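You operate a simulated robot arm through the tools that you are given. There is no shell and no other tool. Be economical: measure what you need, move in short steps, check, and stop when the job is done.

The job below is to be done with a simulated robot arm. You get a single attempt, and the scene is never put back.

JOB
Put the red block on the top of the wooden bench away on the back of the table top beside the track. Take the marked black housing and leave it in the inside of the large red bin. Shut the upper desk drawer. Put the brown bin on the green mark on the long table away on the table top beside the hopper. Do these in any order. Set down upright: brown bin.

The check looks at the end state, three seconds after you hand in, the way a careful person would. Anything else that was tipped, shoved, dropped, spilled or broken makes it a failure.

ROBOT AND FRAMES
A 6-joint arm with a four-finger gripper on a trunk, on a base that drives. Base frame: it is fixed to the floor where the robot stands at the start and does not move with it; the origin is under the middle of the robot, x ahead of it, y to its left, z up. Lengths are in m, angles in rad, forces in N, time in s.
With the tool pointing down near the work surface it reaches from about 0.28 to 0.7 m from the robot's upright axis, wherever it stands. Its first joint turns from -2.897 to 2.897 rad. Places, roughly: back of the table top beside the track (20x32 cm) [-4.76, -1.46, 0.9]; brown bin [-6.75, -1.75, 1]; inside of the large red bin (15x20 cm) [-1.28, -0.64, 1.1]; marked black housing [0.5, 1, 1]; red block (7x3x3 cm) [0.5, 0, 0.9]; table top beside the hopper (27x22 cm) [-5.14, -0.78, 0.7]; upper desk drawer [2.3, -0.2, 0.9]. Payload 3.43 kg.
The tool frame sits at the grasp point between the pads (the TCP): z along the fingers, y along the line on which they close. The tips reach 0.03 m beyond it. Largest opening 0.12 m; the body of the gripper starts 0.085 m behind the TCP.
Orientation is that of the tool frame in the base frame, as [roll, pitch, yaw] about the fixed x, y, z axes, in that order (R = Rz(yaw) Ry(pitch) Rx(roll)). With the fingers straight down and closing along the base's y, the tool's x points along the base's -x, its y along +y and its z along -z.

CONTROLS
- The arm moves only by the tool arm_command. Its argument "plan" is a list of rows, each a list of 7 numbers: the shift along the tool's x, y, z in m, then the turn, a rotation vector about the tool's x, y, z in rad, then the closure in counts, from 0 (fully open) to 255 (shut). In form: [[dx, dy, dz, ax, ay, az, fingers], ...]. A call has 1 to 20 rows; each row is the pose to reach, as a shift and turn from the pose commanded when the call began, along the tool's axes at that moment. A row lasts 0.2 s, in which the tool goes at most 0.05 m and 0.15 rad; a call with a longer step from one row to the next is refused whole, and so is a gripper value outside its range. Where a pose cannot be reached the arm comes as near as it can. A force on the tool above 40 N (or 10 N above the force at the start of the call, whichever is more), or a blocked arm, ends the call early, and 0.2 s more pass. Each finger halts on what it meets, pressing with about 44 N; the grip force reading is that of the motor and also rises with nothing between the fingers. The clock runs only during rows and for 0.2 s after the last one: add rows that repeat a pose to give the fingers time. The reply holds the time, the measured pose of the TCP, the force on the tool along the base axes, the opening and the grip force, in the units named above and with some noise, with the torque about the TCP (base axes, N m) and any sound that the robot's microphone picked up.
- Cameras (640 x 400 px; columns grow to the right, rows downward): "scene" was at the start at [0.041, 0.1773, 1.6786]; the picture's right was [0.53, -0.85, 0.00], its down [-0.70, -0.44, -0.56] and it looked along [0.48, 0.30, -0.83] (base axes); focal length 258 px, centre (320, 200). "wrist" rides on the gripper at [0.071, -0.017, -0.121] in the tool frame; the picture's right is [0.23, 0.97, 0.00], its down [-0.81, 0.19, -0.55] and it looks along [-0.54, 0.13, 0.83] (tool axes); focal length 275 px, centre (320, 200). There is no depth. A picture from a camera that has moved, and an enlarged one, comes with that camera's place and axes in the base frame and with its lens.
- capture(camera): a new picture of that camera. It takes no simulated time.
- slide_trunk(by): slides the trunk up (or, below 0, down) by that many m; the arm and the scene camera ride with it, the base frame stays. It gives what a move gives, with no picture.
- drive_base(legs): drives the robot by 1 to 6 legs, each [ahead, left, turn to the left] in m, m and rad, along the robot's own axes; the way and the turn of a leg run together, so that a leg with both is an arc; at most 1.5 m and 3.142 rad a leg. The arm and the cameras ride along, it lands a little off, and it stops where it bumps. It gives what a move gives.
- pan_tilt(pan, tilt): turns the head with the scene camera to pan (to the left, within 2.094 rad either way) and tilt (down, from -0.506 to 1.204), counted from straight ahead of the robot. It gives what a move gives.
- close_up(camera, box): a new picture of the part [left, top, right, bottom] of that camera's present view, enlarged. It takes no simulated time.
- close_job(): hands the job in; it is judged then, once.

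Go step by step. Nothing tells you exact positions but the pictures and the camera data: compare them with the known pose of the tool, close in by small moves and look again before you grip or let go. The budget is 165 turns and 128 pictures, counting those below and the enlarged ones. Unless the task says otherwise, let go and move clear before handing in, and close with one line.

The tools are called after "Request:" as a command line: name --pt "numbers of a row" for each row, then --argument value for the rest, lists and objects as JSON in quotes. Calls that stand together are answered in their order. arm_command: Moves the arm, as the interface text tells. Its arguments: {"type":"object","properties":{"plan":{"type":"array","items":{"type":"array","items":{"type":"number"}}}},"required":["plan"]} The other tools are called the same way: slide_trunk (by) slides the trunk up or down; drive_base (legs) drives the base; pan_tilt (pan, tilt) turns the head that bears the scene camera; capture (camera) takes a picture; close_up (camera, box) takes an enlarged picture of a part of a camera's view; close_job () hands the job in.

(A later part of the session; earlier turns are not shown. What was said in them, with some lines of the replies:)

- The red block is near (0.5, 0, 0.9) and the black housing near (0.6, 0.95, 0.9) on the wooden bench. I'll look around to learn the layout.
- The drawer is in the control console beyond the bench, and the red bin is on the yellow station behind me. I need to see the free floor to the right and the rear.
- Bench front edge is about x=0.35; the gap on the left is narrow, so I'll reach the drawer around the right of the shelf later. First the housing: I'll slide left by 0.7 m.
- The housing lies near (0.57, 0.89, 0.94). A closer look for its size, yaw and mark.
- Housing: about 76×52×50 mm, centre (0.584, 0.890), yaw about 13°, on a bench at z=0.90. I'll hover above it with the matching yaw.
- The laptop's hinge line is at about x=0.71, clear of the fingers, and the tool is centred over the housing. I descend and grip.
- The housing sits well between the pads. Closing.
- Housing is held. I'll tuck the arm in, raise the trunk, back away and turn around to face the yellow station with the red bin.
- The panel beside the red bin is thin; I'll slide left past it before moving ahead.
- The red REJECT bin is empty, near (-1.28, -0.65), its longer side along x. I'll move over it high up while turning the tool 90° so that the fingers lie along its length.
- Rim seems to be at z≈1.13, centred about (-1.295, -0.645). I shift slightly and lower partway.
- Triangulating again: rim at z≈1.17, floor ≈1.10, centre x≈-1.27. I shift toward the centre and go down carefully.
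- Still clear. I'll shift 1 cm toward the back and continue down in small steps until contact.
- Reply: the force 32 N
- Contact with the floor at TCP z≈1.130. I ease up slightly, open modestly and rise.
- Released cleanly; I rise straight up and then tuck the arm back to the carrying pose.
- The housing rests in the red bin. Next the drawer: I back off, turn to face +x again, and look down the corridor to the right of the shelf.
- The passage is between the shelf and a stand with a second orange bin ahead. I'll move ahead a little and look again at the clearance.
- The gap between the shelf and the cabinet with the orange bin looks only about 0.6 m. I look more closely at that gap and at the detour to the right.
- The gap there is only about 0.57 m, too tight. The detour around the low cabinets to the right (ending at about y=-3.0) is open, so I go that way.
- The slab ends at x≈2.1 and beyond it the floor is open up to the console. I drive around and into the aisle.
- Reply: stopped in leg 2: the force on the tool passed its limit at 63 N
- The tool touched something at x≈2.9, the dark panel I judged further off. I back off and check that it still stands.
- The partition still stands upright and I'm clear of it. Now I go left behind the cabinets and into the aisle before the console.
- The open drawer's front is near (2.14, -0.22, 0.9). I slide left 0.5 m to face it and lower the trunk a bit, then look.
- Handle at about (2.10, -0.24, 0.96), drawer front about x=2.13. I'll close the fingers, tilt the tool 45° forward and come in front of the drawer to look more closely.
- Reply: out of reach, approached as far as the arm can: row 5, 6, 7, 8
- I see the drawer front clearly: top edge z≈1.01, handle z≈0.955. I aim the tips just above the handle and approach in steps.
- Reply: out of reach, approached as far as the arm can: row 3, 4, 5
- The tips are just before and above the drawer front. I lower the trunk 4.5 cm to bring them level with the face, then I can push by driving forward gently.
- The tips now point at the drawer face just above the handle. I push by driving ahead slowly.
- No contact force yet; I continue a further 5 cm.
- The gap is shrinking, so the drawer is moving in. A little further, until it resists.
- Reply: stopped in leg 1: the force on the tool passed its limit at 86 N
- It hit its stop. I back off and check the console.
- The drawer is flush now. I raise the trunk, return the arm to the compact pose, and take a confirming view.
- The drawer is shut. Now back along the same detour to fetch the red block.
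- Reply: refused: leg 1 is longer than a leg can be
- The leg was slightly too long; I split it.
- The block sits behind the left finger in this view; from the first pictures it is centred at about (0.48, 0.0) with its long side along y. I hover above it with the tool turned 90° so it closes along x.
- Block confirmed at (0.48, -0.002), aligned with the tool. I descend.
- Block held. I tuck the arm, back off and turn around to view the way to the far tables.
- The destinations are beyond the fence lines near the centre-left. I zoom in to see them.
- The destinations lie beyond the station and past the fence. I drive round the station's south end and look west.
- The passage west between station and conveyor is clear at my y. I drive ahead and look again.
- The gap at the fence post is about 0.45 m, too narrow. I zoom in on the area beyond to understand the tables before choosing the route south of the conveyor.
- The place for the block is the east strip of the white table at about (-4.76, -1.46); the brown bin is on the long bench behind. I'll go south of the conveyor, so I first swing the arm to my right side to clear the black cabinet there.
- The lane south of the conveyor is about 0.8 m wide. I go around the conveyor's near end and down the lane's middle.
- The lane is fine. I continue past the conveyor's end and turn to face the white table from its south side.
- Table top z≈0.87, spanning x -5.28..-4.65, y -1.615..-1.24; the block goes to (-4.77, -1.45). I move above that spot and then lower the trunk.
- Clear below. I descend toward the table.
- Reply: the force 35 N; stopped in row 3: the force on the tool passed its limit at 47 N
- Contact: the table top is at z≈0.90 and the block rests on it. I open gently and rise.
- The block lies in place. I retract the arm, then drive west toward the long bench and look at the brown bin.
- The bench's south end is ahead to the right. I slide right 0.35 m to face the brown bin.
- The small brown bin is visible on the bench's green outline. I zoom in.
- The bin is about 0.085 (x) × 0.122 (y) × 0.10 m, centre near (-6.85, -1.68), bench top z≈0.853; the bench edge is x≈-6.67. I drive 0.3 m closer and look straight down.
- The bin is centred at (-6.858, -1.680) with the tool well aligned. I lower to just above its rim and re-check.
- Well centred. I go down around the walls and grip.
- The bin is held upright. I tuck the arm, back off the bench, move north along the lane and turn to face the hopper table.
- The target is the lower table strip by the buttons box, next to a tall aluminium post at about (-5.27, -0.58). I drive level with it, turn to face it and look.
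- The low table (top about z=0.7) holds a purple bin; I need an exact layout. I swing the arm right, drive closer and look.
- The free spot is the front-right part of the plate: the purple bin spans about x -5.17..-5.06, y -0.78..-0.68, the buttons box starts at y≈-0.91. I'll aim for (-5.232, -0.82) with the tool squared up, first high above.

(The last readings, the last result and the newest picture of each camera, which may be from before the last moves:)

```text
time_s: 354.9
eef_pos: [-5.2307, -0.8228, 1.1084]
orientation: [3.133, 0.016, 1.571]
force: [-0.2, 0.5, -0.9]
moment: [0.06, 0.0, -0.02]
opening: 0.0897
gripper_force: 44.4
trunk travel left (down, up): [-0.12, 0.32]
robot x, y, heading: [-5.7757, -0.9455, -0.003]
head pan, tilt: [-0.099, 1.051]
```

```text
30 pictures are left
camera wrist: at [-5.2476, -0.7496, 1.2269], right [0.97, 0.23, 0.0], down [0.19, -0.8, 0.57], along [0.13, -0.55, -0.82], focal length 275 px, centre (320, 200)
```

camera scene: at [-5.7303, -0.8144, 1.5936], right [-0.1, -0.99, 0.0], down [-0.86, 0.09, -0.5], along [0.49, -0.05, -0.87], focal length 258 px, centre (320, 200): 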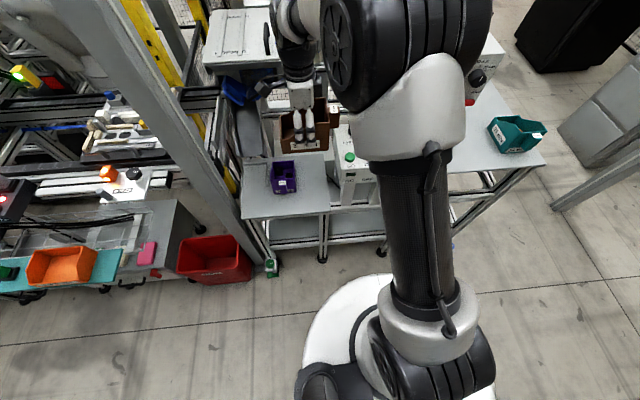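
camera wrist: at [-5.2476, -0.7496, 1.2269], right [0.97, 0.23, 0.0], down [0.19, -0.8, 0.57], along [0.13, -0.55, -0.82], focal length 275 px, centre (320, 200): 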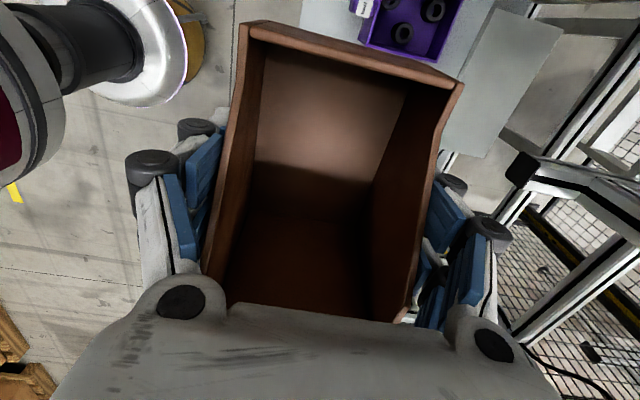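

Measured margins: with the present grasp the bin's rear tab would meet the buttons box, so I'd better regrasp it by its low front wall. I retreat and set it down on the long bench again with its low side toward me.

Request:
slide_trunk --by 0.22

Request:
arm_command --pt "-0.012 -0.02 0 0 0 -0.142 255" --pt "-0.024 -0.04 0 0 0 -0.284 255" --pt "-0.036 -0.06 0 0 0 -0.426 255" --pt "-0.048 -0.08 0 0 0 -0.568 255" --pt "-0.06 -0.1 0 0 0 -0.71 255" --pt "-0.072 -0.12 0 0 0 -0.852 255" --pt "-0.084 -0.14 0 0 0 -0.994 255" --pt "-0.096 -0.16 0 0 0 -1.136 255" --pt "-0.108 -0.18 0 0 0 -1.278 255" --pt "-0.12 -0.19 0 0 0 -1.42 255" --pt "-0.127 -0.2 0 0 0 -1.57 255" --pt "-0.127 -0.2 0 0 0 -1.57 255"

Request:
drive_base --legs '[[-0.17, 0, 0], [0, 0, 3.14], [0, 0.8, 0], [0.3, 0, 0]]'

Request:
pan_tilt --pan 0.15 --tilt 0.9

Request:
capture --camera "scene"

```text
time_s: 357.2
eef_pos: [-5.2302, -0.8229, 1.328]
orientation: [3.136, 0.015, 1.572]
force: [-0.3, -0.6, -1.6]
moment: [0.0, 0.03, -0.02]
opening: 0.0895
gripper_force: 44.0
trunk travel left (down, up): [-0.34, 0.1]
robot x, y, heading: [-5.7788, -0.949, -0.001]
head pan, tilt: [-0.099, 1.051]
```

```text
time_s: 359.8
eef_pos: [-5.4302, -0.95, 1.327]
orientation: [-3.125, 0.005, -3.141]
force: [0.3, -0.6, -1.6]
moment: [-0.01, 0.06, 0.01]
opening: 0.0893
gripper_force: 44.1
trunk travel left (down, up): [-0.34, 0.1]
robot x, y, heading: [-5.7764, -0.9477, -0.004]
head pan, tilt: [-0.099, 1.051]
```

```text
time_s: 374.1
eef_pos: [-6.6003, -1.7296, 1.328]
orientation: [-3.127, 0.007, -0.006]
force: [-0.8, 0.0, -1.5]
moment: [0.01, -0.06, 0.02]
opening: 0.0896
gripper_force: 43.7
trunk travel left (down, up): [-0.34, 0.1]
robot x, y, heading: [-6.2556, -1.7357, 3.135]
head pan, tilt: [-0.099, 1.051]
```

```text
time_s: 374.9
eef_pos: [-6.599, -1.7305, 1.3277]
orientation: [-3.126, 0.008, -0.005]
force: [-0.1, -0.5, -1.7]
moment: [0.0, 0.0, 0.03]
opening: 0.0894
gripper_force: 44.0
trunk travel left (down, up): [-0.34, 0.1]
robot x, y, heading: [-6.2498, -1.7314, 3.139]
head pan, tilt: [0.15, 0.901]
```

```text
29 pictures are left
camera scene: at [-6.3075, -1.8851, 1.8241], right [-0.14, 0.99, 0.0], down [0.78, 0.11, -0.62], along [-0.61, -0.09, -0.78], focal length 258 px, centre (320, 200)
```

scene: 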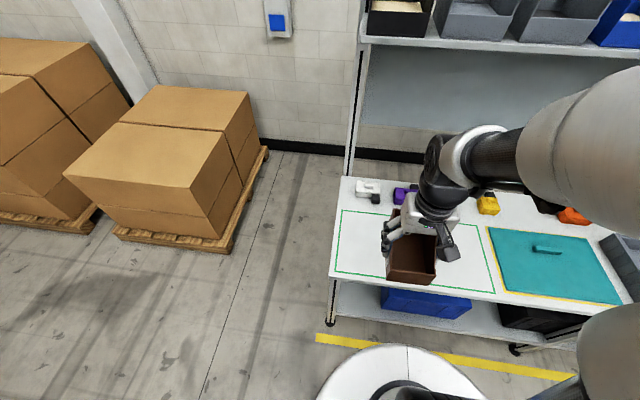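

I set the bin down in the green area: forward and down.

Request:
arm_command --pt "-0.04 -0.005 0 0 0 0 255" --pt "-0.08 -0.01 0 0 0 0 255" --pt "-0.12 -0.015 0.0 0 0 0 255" --pt "-0.16 -0.02 0.0 0 0 0 255" --pt "-0.2 -0.025 0.02 0 0 0 255" --pt "-0.23 -0.03 0.05 0 0 0 255" --pt "-0.23 -0.03 0.09 0 0 0 255" --pt "-0.23 -0.03 0.13 0 0 0 255" --pt "-0.23 -0.03 0.17 0 0 0 255" --pt "-0.23 -0.03 0.21 0 0 0 255" --pt "-0.23 -0.03 0.25 0 0 0 255" --pt "-0.23 -0.03 0.29 0 0 0 255" --pt "-0.23 -0.03 0.33 0 0 0 255" --pt "-0.23 -0.03 0.365 0 0 0 255" --pt "-0.23 -0.03 0.39 0 0 0 255" --pt "-0.23 -0.03 0.405 0 0 0 255" --pt "-0.23 -0.03 0.412 0 0 0 255" --pt "-0.23 -0.03 0.412 0 0 0 255"

Request:
arm_command --pt "0 0 0.004 0 0 0 255" --pt "0 0 0.008 0 0 0 255" --pt "0 0 0.012 0 0 0 255" --pt "0 0 0.012 0 0 0 255"

```text
time_s: 378.7
eef_pos: [-6.8325, -1.6921, 0.9186]
orientation: [-3.126, 0.008, -0.005]
force: [0.0, 0.8, -1.7]
moment: [0.04, -0.02, -0.03]
opening: 0.0895
gripper_force: 44.1
trunk travel left (down, up): [-0.34, 0.1]
robot x, y, heading: [-6.2543, -1.7325, 3.134]
head pan, tilt: [0.15, 0.901]
```

```text
time_s: 379.7
eef_pos: [-6.8335, -1.692, 0.9067]
orientation: [-3.126, 0.008, -0.006]
force: [-0.6, 0.1, -1.1]
moment: [0.01, -0.02, 0.0]
opening: 0.0895
gripper_force: 44.1
trunk travel left (down, up): [-0.34, 0.1]
robot x, y, heading: [-6.2555, -1.7323, 3.133]
head pan, tilt: [0.15, 0.901]
```

Request:
arm_command --pt "0 0 0.002 0 0 0 255" --pt "0 0 0.004 0 0 0 255" --pt "0 0 0.006 0 0 0 255" --pt "0 0 0.006 0 0 0 255"

```text
time_s: 380.7
eef_pos: [-6.8318, -1.693, 0.9026]
orientation: [-3.127, 0.012, -0.004]
force: [3.7, -0.4, 14.2]
moment: [-0.71, 0.76, 0.2]
opening: 0.0895
gripper_force: 43.9
trunk travel left (down, up): [-0.34, 0.1]
robot x, y, heading: [-6.2579, -1.7348, 3.134]
head pan, tilt: [0.15, 0.901]
```

Contact with the bench. Release, rise, and turn the tool 90° above the low front wall.

Request:
arm_command --pt "0 0 0 0 0 0 50" --pt "0 0 0 0 0 0 30" --pt "0 0 0 0 0 0 0" --pt "0 0 0 0 0 0 0" --pt "0 0 -0.03 0 0 0 0" --pt "0 0 -0.07 0 0 0 0" --pt "0 0 -0.11 0 0 0 0" --pt "0 0 -0.15 0 0 0 0" --pt "0 0 -0.19 0 0 0 0" --pt "0 0 -0.22 0 0 0 0"

Request:
arm_command --pt "0.006 0 0 0 0 0.142 0" --pt "0.012 0 0 0 0 0.284 0" --pt "0.018 0 0 0 0 0.426 0" --pt "0.024 0 0 0 0 0.568 0" --pt "0.03 0 0 0 0 0.71 0" --pt "0.036 0 0 0 0 0.852 0" --pt "0.042 0 0 0 0 0.994 0" --pt "0.048 0 0 0 0 1.136 0" --pt "0.054 0 0 0 0 1.278 0" --pt "0.06 0 0 0 0 1.42 0" --pt "0.061 0 0 0 0 1.566 0" --pt "0.061 0 0 0 0 1.566 0"

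Request:
capture --camera "wrist"

Request:
close_up --camera "scene" --box '[320, 160, 520, 310]'

```text
time_s: 382.9
eef_pos: [-6.8274, -1.6982, 1.1214]
orientation: [-3.125, 0.005, -0.006]
force: [0.1, -0.3, 0.9]
moment: [-0.01, -0.01, -0.01]
opening: 0.1197
gripper_force: 0.0
trunk travel left (down, up): [-0.34, 0.1]
robot x, y, heading: [-6.2532, -1.7343, 3.14]
head pan, tilt: [0.15, 0.901]
```

```text
time_s: 385.5
eef_pos: [-6.768, -1.6959, 1.1204]
orientation: [3.135, 0.015, -1.573]
force: [0.7, 1.4, 0.5]
moment: [0.01, -0.02, 0.03]
opening: 0.1199
gripper_force: 0.1
trunk travel left (down, up): [-0.34, 0.1]
robot x, y, heading: [-6.2477, -1.7346, 3.137]
head pan, tilt: [0.15, 0.901]
```

```text
28 pictures are left
camera wrist: at [-6.7509, -1.7685, 1.2393], right [-0.97, -0.23, 0.0], down [-0.19, 0.8, 0.57], along [-0.13, 0.55, -0.82], focal length 275 px, centre (320, 200)
```

wrist: 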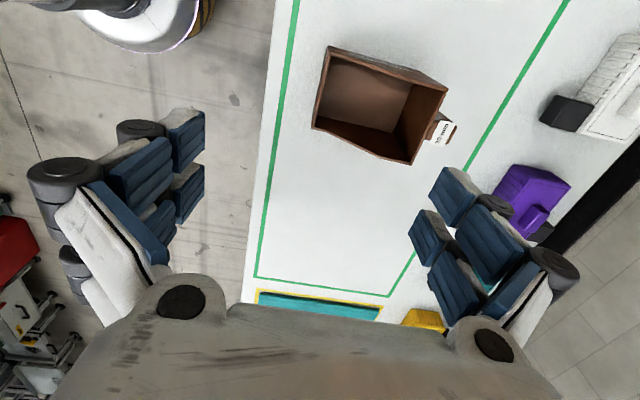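

```text
2.67 times, centred on (420, 235) of scene
camera zoom: at [-6.3077, -1.8853, 1.8241], right [-0.14, 0.99, 0.0], down [0.78, 0.11, -0.62], along [-0.61, -0.09, -0.78], focal length 687 px, centre (53, 107)
```

zoom: 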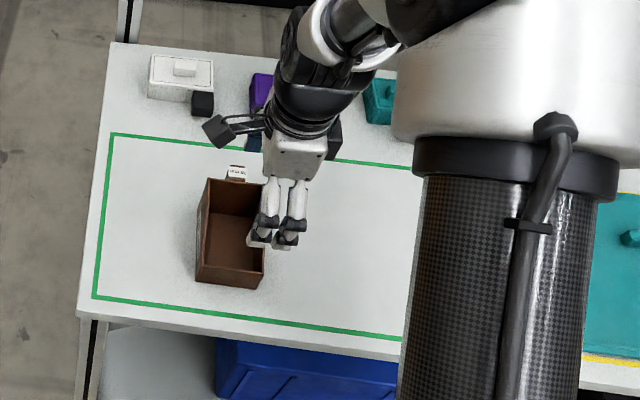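

The bin stands upright; its low wall is at x≈-6.769, centred at y≈-1.695, right under the tool. I descend astride that wall and pinch it.

Request:
arm_command --pt "0 0 0.04 0 0 0 60" --pt "0 0 0.08 0 0 0 60" --pt "0 0 0.12 0 0 0 60" --pt "0 0 0.16 0 0 0 60" --pt "0 0 0.19 0 0 0 60" --pt "0 0 0.21 0 0 0 60" --pt "0 0 0.221 0 0 0 60" --pt "0 0 0.221 0 0 0 60"

Request:
capture --camera "wrist"

```text
time_s: 387.3
eef_pos: [-6.7701, -1.6922, 0.8989]
orientation: [3.135, 0.015, -1.572]
force: [-0.2, 0.2, 1.0]
moment: [-0.02, -0.01, 0.02]
opening: 0.0914
gripper_force: 0.0
trunk travel left (down, up): [-0.34, 0.1]
robot x, y, heading: [-6.2534, -1.7346, 3.135]
head pan, tilt: [0.15, 0.901]
```

```text
26 pictures are left
camera wrist: at [-6.752, -1.7655, 1.0162], right [-0.97, -0.23, 0.0], down [-0.19, 0.8, 0.57], along [-0.13, 0.55, -0.82], focal length 275 px, centre (320, 200)
```

wrist: 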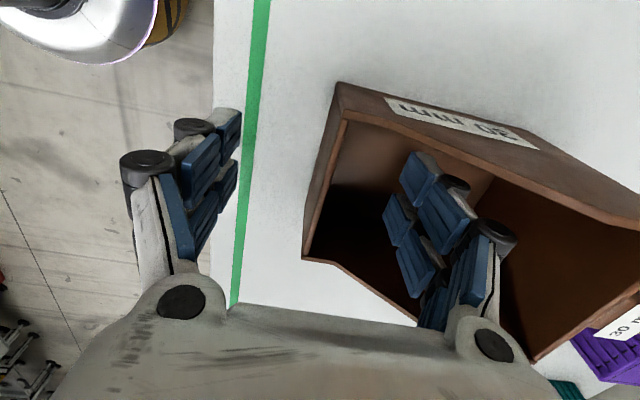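

One finger is inside, one outside the low wall. I close and lift a little.

Request:
arm_command --pt "0 0 0 0 0 0 110" --pt "0 0 0 0 0 0 160" --pt "0 0 0 0 0 0 210" --pt "0 0 0 0 0 0 255" --pt "0 0 0 0 0 0 255" --pt "0 0 0 0 0 0 255" --pt "0 0 0 0 0 0 255" --pt "0 0 0 0 0 0 255"

Request:
arm_command --pt "0 0 -0.01 0 0 0 255" --pt "0 0 -0.03 0 0 0 255" --pt "0 0 -0.06 0 0 0 255" --pt "0 0 -0.1 0 0 0 255" --pt "0 0 -0.14 0 0 0 255" --pt "0 0 -0.18 0 0 0 255" --pt "0 0 -0.22 0 0 0 255" --pt "0 0 -0.26 0 0 0 255" --pt "0 0 -0.3 0 0 0 255" --pt "0 0 -0.34 0 0 0 255" --pt "0 0 -0.38 0 0 0 255" --pt "0 0 -0.42 0 0 0 255" --pt "0 0 -0.42 0 0 0 255"

Request:
capture --camera "wrist"

Request:
close_up --camera "scene" --box '[320, 100, 520, 250]'

```text
time_s: 389.1
eef_pos: [-6.7704, -1.6927, 0.8982]
orientation: [3.135, 0.017, -1.57]
force: [-1.0, -0.1, -0.1]
moment: [0.07, -0.02, -0.04]
opening: 0.0061
gripper_force: 37.3
trunk travel left (down, up): [-0.34, 0.1]
robot x, y, heading: [-6.254, -1.7345, 3.132]
head pan, tilt: [0.15, 0.901]
```

```text
time_s: 391.9
eef_pos: [-6.769, -1.6992, 1.3183]
orientation: [3.135, 0.016, -1.573]
force: [-0.2, 0.3, -1.4]
moment: [-0.01, -0.18, 0.02]
opening: 0.0058
gripper_force: 38.0
trunk travel left (down, up): [-0.34, 0.1]
robot x, y, heading: [-6.2566, -1.7331, 3.135]
head pan, tilt: [0.15, 0.901]
```

```text
25 pictures are left
camera wrist: at [-6.7498, -1.7726, 1.4368], right [-0.97, -0.23, 0.0], down [-0.19, 0.8, 0.57], along [-0.13, 0.55, -0.82], focal length 275 px, centre (320, 200)
```

wrist: 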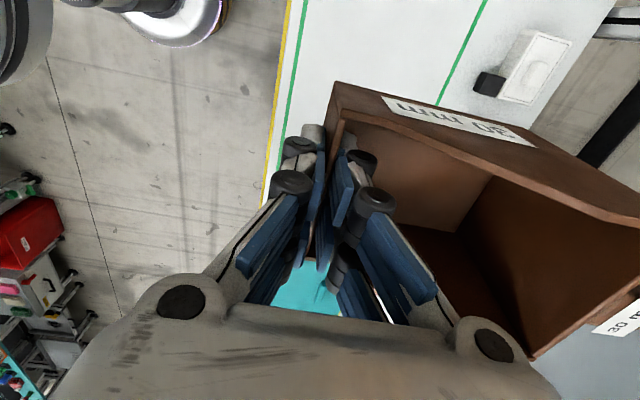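

```text
2.67 times, centred on (420, 175) of scene
camera zoom: at [-6.3089, -1.8854, 1.8241], right [-0.14, 0.99, 0.0], down [0.78, 0.11, -0.62], along [-0.61, -0.09, -0.78], focal length 687 px, centre (53, 267)
```

zoom: 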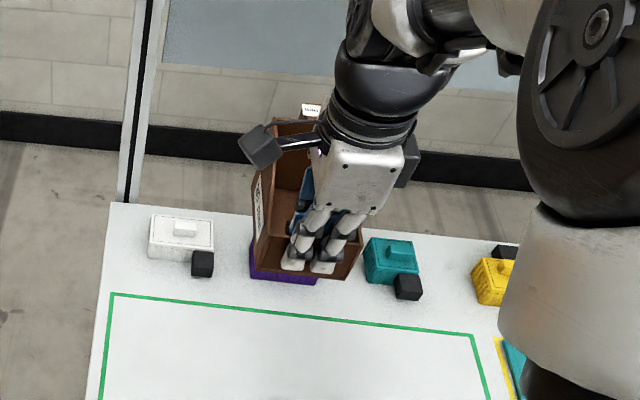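

The bin hangs level in the pinch. I tuck in, back off, go north, turn, and come up to the hopper table again.

Request:
arm_command --pt "0.01 -0.035 0 0 0 0 255" --pt "0.02 -0.07 0 0 0 0 255" --pt "0.03 -0.105 0 0 0 0 255" --pt "0.04 -0.14 0 0 0 0 255" --pt "0.04 -0.17 0 0 0 0 255" --pt "0.04 -0.17 0 0 0 0 255"

Request:
drive_base --legs '[[-0.3, 0, 0], [0, -0.8, 0], [0, 0, 3.14], [0.16, 0, 0]]'

Request:
pan_tilt --pan -0.1 --tilt 1.05

Request:
close_up --camera "scene" --box '[200, 60, 440, 230]'

```text
time_s: 393.3
eef_pos: [-6.6009, -1.739, 1.3156]
orientation: [3.135, 0.015, -1.572]
force: [-0.8, -0.3, -3.2]
moment: [0.02, -0.17, 0.0]
opening: 0.0059
gripper_force: 38.2
trunk travel left (down, up): [-0.34, 0.1]
robot x, y, heading: [-6.254, -1.7291, 3.136]
head pan, tilt: [0.15, 0.901]
```

```text
time_s: 407.6
eef_pos: [-5.4425, -0.9256, 1.3154]
orientation: [3.134, 0.015, 1.572]
force: [-0.1, -0.8, -1.0]
moment: [0.04, 0.15, 0.02]
opening: 0.006
gripper_force: 37.5
trunk travel left (down, up): [-0.34, 0.1]
robot x, y, heading: [-5.7918, -0.9317, -0.007]
head pan, tilt: [0.15, 0.901]
```

```text
time_s: 408.4
eef_pos: [-5.4438, -0.9265, 1.3159]
orientation: [3.133, 0.016, 1.572]
force: [0.1, -0.1, -1.2]
moment: [0.02, 0.15, 0.02]
opening: 0.006
gripper_force: 38.2
trunk travel left (down, up): [-0.34, 0.1]
robot x, y, heading: [-5.7916, -0.9335, -0.007]
head pan, tilt: [-0.099, 1.051]
```

```text
2.35 times, centred on (320, 145) of scene
camera zoom: at [-5.7433, -0.7994, 1.8135], right [-0.1, -0.99, 0.0], down [-0.86, 0.09, -0.5], along [0.49, -0.05, -0.87], focal length 606 px, centre (320, 329)
```

zoom: 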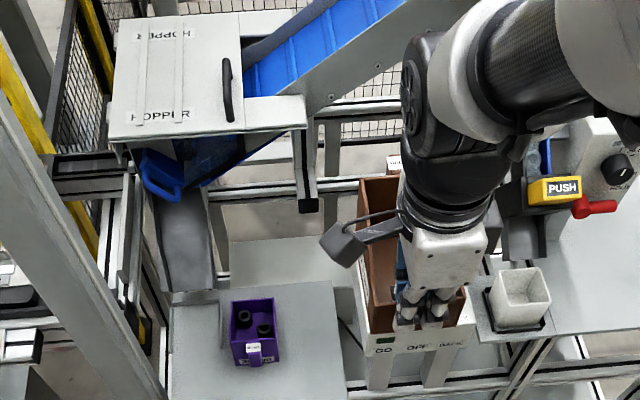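

Layout confirmed: purple bin's south side y≈-0.772, plate edge y≈-0.895. I aim the bin's centreline at y≈-0.838 with its low wall at x≈-5.25; moving over it high, then lowering the trunk.

Request:
arm_command --pt "0.015 0.032 0 0 0 0 255" --pt "0.029 0.064 0 0 0 0 255" --pt "0.043 0.096 0 0 0 0 255" --pt "0.057 0.128 0 0 0 0 255" --pt "0.072 0.16 0 0 0 0 255" --pt "0.086 0.1915 0 0 0 0 255" --pt "0.086 0.1915 0 0 0 0 255"

Request:
slide_trunk --by -0.22

Request:
capture --camera "wrist"

Request:
close_up --camera "scene" --box '[200, 60, 440, 230]'

```text
time_s: 410.0
eef_pos: [-5.2516, -0.8401, 1.3183]
orientation: [3.136, 0.015, 1.57]
force: [0.0, 0.3, -1.2]
moment: [0.02, 0.09, -0.04]
opening: 0.0061
gripper_force: 38.0
trunk travel left (down, up): [-0.34, 0.1]
robot x, y, heading: [-5.794, -0.9299, -0.003]
head pan, tilt: [-0.099, 1.051]
```

```text
time_s: 412.3
eef_pos: [-5.2511, -0.8397, 1.0973]
orientation: [3.135, 0.016, 1.569]
force: [-0.6, 0.0, -1.2]
moment: [0.0, 0.14, 0.0]
opening: 0.006
gripper_force: 37.7
trunk travel left (down, up): [-0.12, 0.32]
robot x, y, heading: [-5.7946, -0.9313, -0.007]
head pan, tilt: [-0.099, 1.051]
```

```text
22 pictures are left
camera wrist: at [-5.2676, -0.7661, 1.2159], right [0.97, 0.23, 0.0], down [0.19, -0.8, 0.57], along [0.13, -0.55, -0.82], focal length 275 px, centre (320, 200)
```

wrist: 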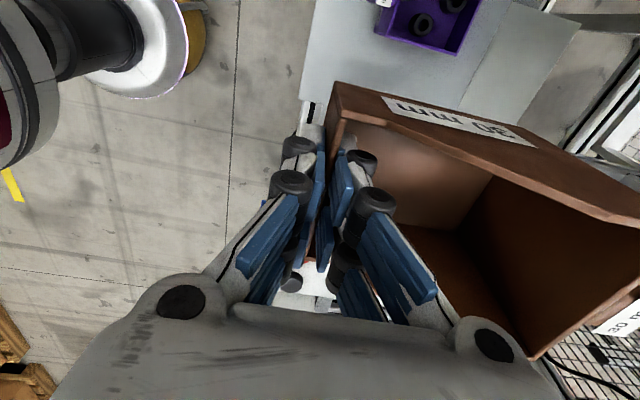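

```text
2.35 times, centred on (320, 145) of scene
camera zoom: at [-5.7427, -0.7996, 1.5936], right [-0.1, -0.99, 0.0], down [-0.86, 0.09, -0.5], along [0.49, -0.05, -0.87], focal length 606 px, centre (320, 329)
```

zoom: 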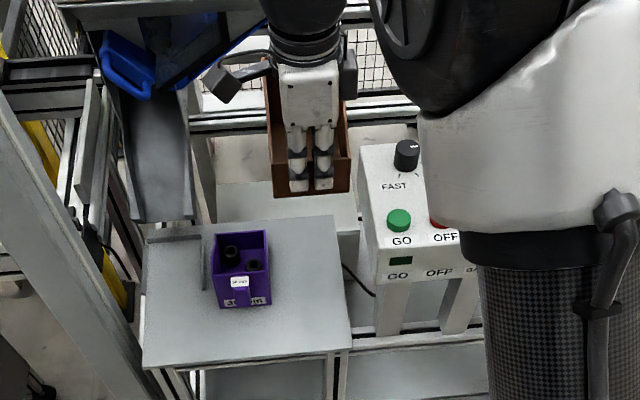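

All clearances check: about 2 cm to the purple bin, 3 cm to the buttons box. I descend slowly, compensating the slight tilt.

Request:
arm_command --pt "0.001 0 0.04 0 0 0 255" --pt "0.001 0 0.08 0 0 0 255" --pt "0.002 0 0.12 0 0 0 255" --pt "0.002 0 0.16 0 0 0 255" --pt "0.003 0 0.2 0 0 0 255" --pt "0.004 0 0.24 0 0 0 255" --pt "0.004 0 0.24 0 0 0 255"

Request:
capture --camera "wrist"

Request:
close_up --camera "scene" --box '[200, 80, 400, 240]'

```text
time_s: 413.9
eef_pos: [-5.2469, -0.8387, 0.8547]
orientation: [3.135, 0.016, 1.571]
force: [0.3, -0.2, -1.5]
moment: [-0.02, 0.08, 0.0]
opening: 0.0063
gripper_force: 37.6
trunk travel left (down, up): [-0.12, 0.32]
robot x, y, heading: [-5.7905, -0.9319, -0.002]
head pan, tilt: [-0.099, 1.051]
```

```text
20 pictures are left
camera wrist: at [-5.2644, -0.7654, 0.9743], right [0.97, 0.23, 0.0], down [0.19, -0.8, 0.57], along [0.13, -0.55, -0.82], focal length 275 px, centre (320, 200)
```

wrist: 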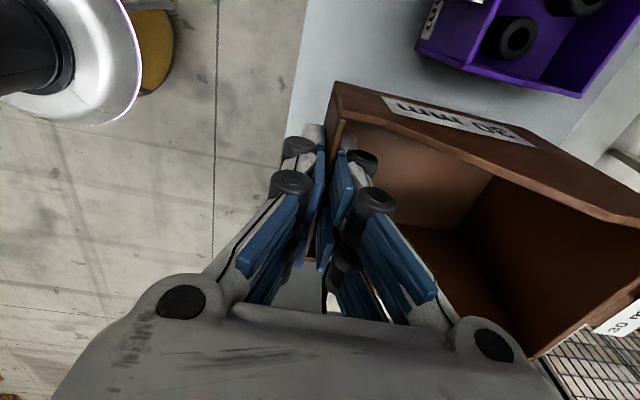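

```text
2.50 times, centred on (300, 160) of scene
camera zoom: at [-5.7428, -0.7996, 1.5935], right [-0.1, -0.99, 0.0], down [-0.86, 0.09, -0.5], along [0.49, -0.05, -0.87], focal length 644 px, centre (370, 300)
```

zoom: 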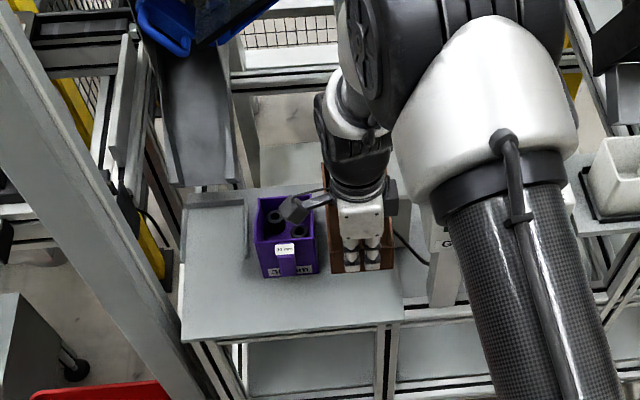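

Clear on all sides. I continue down to just above the plate.

Request:
arm_command --pt "0.001 0 0.03 0 0 0 255" --pt "0.001 0 0.06 0 0 0 255" --pt "0.002 0 0.08 0 0 0 255" --pt "0.002 0 0.09 0 0 0 255" --pt "0.002 0 0.09 0 0 0 255"

Request:
arm_command --pt "0 0 0.004 0 0 0 255" --pt "0 0 0.008 0 0 0 255" --pt "0 0 0.012 0 0 0 255" --pt "0 0 0.012 0 0 0 255"

Request:
capture --camera "wrist"

```text
time_s: 415.1
eef_pos: [-5.2462, -0.8391, 0.7652]
orientation: [3.135, 0.015, 1.573]
force: [0.8, -0.4, -1.2]
moment: [-0.01, 0.12, 0.01]
opening: 0.0063
gripper_force: 38.1
trunk travel left (down, up): [-0.12, 0.32]
robot x, y, heading: [-5.7879, -0.9348, -0.008]
head pan, tilt: [-0.099, 1.051]
```

```text
time_s: 416.1
eef_pos: [-5.2481, -0.8394, 0.7544]
orientation: [3.134, 0.016, 1.571]
force: [0.3, -0.8, -1.2]
moment: [-0.01, 0.13, 0.01]
opening: 0.006
gripper_force: 37.9
trunk travel left (down, up): [-0.12, 0.32]
robot x, y, heading: [-5.7907, -0.9315, -0.003]
head pan, tilt: [-0.099, 1.051]
```

```text
18 pictures are left
camera wrist: at [-5.2649, -0.7657, 0.8733], right [0.97, 0.23, 0.0], down [0.19, -0.8, 0.57], along [0.13, -0.55, -0.82], focal length 275 px, centre (320, 200)
```

wrist: 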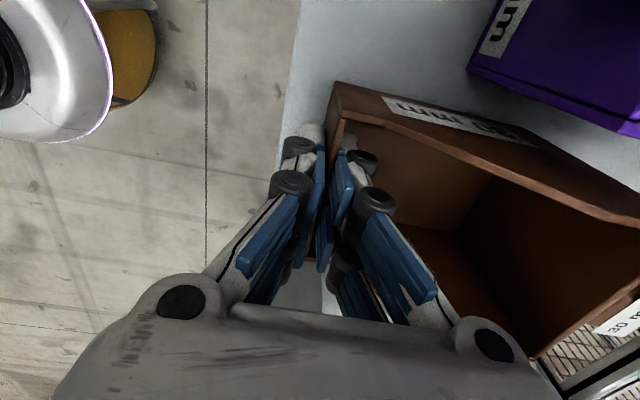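

Good spacing to the purple bin. I feel for the surface in millimetre steps.

Request:
arm_command --pt "0 0 0.003 0 0 0 255" --pt "0 0 0.006 0 0 0 255" --pt "0 0 0.009 0 0 0 255" --pt "0 0 0.009 0 0 0 255"

```text
time_s: 417.1
eef_pos: [-5.2469, -0.8395, 0.7474]
orientation: [3.132, 0.015, 1.571]
force: [-2.7, 0.6, 13.5]
moment: [-0.2, 0.06, 0.0]
opening: 0.0062
gripper_force: 38.6
trunk travel left (down, up): [-0.12, 0.32]
robot x, y, heading: [-5.7908, -0.9325, -0.006]
head pan, tilt: [-0.099, 1.051]
```

Contact on the plate. I open the fingers partway and rise straight up.

Request:
arm_command --pt "0 0 -0.001 0 0 0 220" --pt "0 0 -0.001 0 0 0 180" --pt "0 0 -0.001 0 0 0 150" --pt "0 0 -0.001 0 0 0 150"

Request:
capture --camera "wrist"

```text
time_s: 418.1
eef_pos: [-5.2475, -0.8388, 0.7476]
orientation: [3.135, 0.017, 1.57]
force: [0.5, 0.3, 0.1]
moment: [-0.02, -0.01, 0.05]
opening: 0.0496
gripper_force: 0.0
trunk travel left (down, up): [-0.12, 0.32]
robot x, y, heading: [-5.7886, -0.9304, -0.005]
head pan, tilt: [-0.099, 1.051]
```

```text
17 pictures are left
camera wrist: at [-5.2645, -0.766, 0.8659], right [0.97, 0.23, 0.0], down [0.19, -0.8, 0.57], along [0.13, -0.55, -0.82], focal length 275 px, centre (320, 200)
```

wrist: 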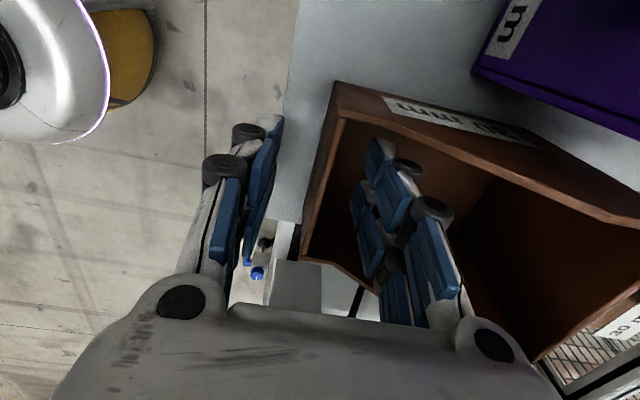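

The bin sits fully on the plate (south side y≈-0.882, edge ≈-0.90). I rise clear.

Request:
arm_command --pt "0 0 -0.02 0 0 0 150" --pt "0 0 -0.05 0 0 0 150" --pt "0 0 -0.09 0 0 0 150" --pt "0 0 -0.13 0 0 0 150" --pt "0 0 -0.17 0 0 0 150" --pt "0 0 -0.21 0 0 0 150" --pt "0 0 -0.25 0 0 0 150" --pt "0 0 -0.29 0 0 0 150" --pt "0 0 -0.33 0 0 0 150" --pt "0 0 -0.36 0 0 0 150"

Request:
capture --camera "wrist"

Request:
drive_base --legs '[[-0.2, 0, 0]]'

Request:
pan_tilt --pan -0.3 --tilt 0.8

Request:
capture --camera "scene"

```text
time_s: 420.3
eef_pos: [-5.2487, -0.8347, 1.1084]
orientation: [3.133, 0.016, 1.57]
force: [0.0, -0.5, -0.7]
moment: [0.02, -0.02, -0.04]
opening: 0.0496
gripper_force: 0.1
trunk travel left (down, up): [-0.12, 0.32]
robot x, y, heading: [-5.7891, -0.9315, -0.01]
head pan, tilt: [-0.099, 1.051]
```

```text
16 pictures are left
camera wrist: at [-5.266, -0.7609, 1.2271], right [0.97, 0.23, 0.0], down [0.19, -0.8, 0.57], along [0.13, -0.55, -0.82], focal length 275 px, centre (320, 200)
```

wrist: 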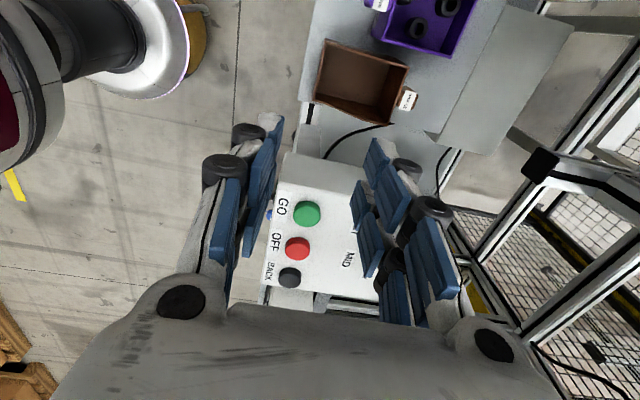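

```text
time_s: 421.9
eef_pos: [-5.4525, -0.8331, 1.1082]
orientation: [3.133, 0.016, 1.575]
force: [0.2, 0.1, 1.1]
moment: [0.03, -0.06, -0.02]
opening: 0.0495
gripper_force: 0.1
trunk travel left (down, up): [-0.12, 0.32]
robot x, y, heading: [-5.9945, -0.9344, -0.001]
head pan, tilt: [-0.099, 1.051]
```

```text
time_s: 422.7
eef_pos: [-5.4515, -0.8323, 1.1083]
orientation: [3.134, 0.016, 1.574]
force: [0.3, 0.7, -0.6]
moment: [0.02, -0.04, 0.0]
opening: 0.0492
gripper_force: 0.2
trunk travel left (down, up): [-0.12, 0.32]
robot x, y, heading: [-5.9954, -0.9329, -0.009]
head pan, tilt: [-0.3, 0.799]
```

```text
15 pictures are left
camera scene: at [-5.9353, -0.8159, 1.612], right [-0.3, -0.95, 0.0], down [-0.68, 0.21, -0.7], along [0.67, -0.21, -0.72], focal length 258 px, centre (320, 200)
```

scene: 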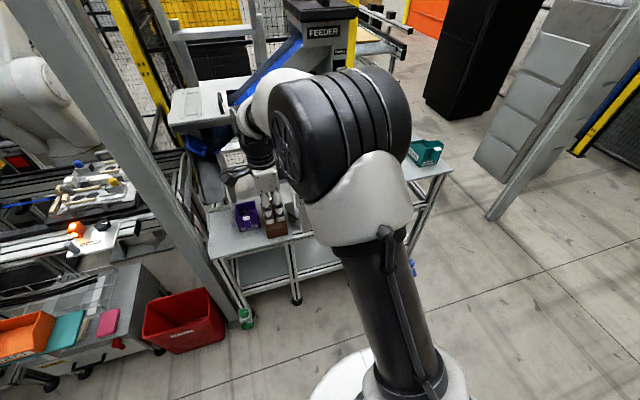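

The brown bin stands upright on the plate beside the purple one, and the gripper is clear. All four parts are done, so I hand in.

Request:
close_job

```text
The job is handed in.
```

All four parts are done and handed in: the red block is on the table by the track, the housing is in the red bin, the upper desk drawer is shut, and the brown bin stands upright by the hopper. On the way, the gripper bumped a dark partition panel near (2.9, -3.2), which was still upright when I checked it straight after.
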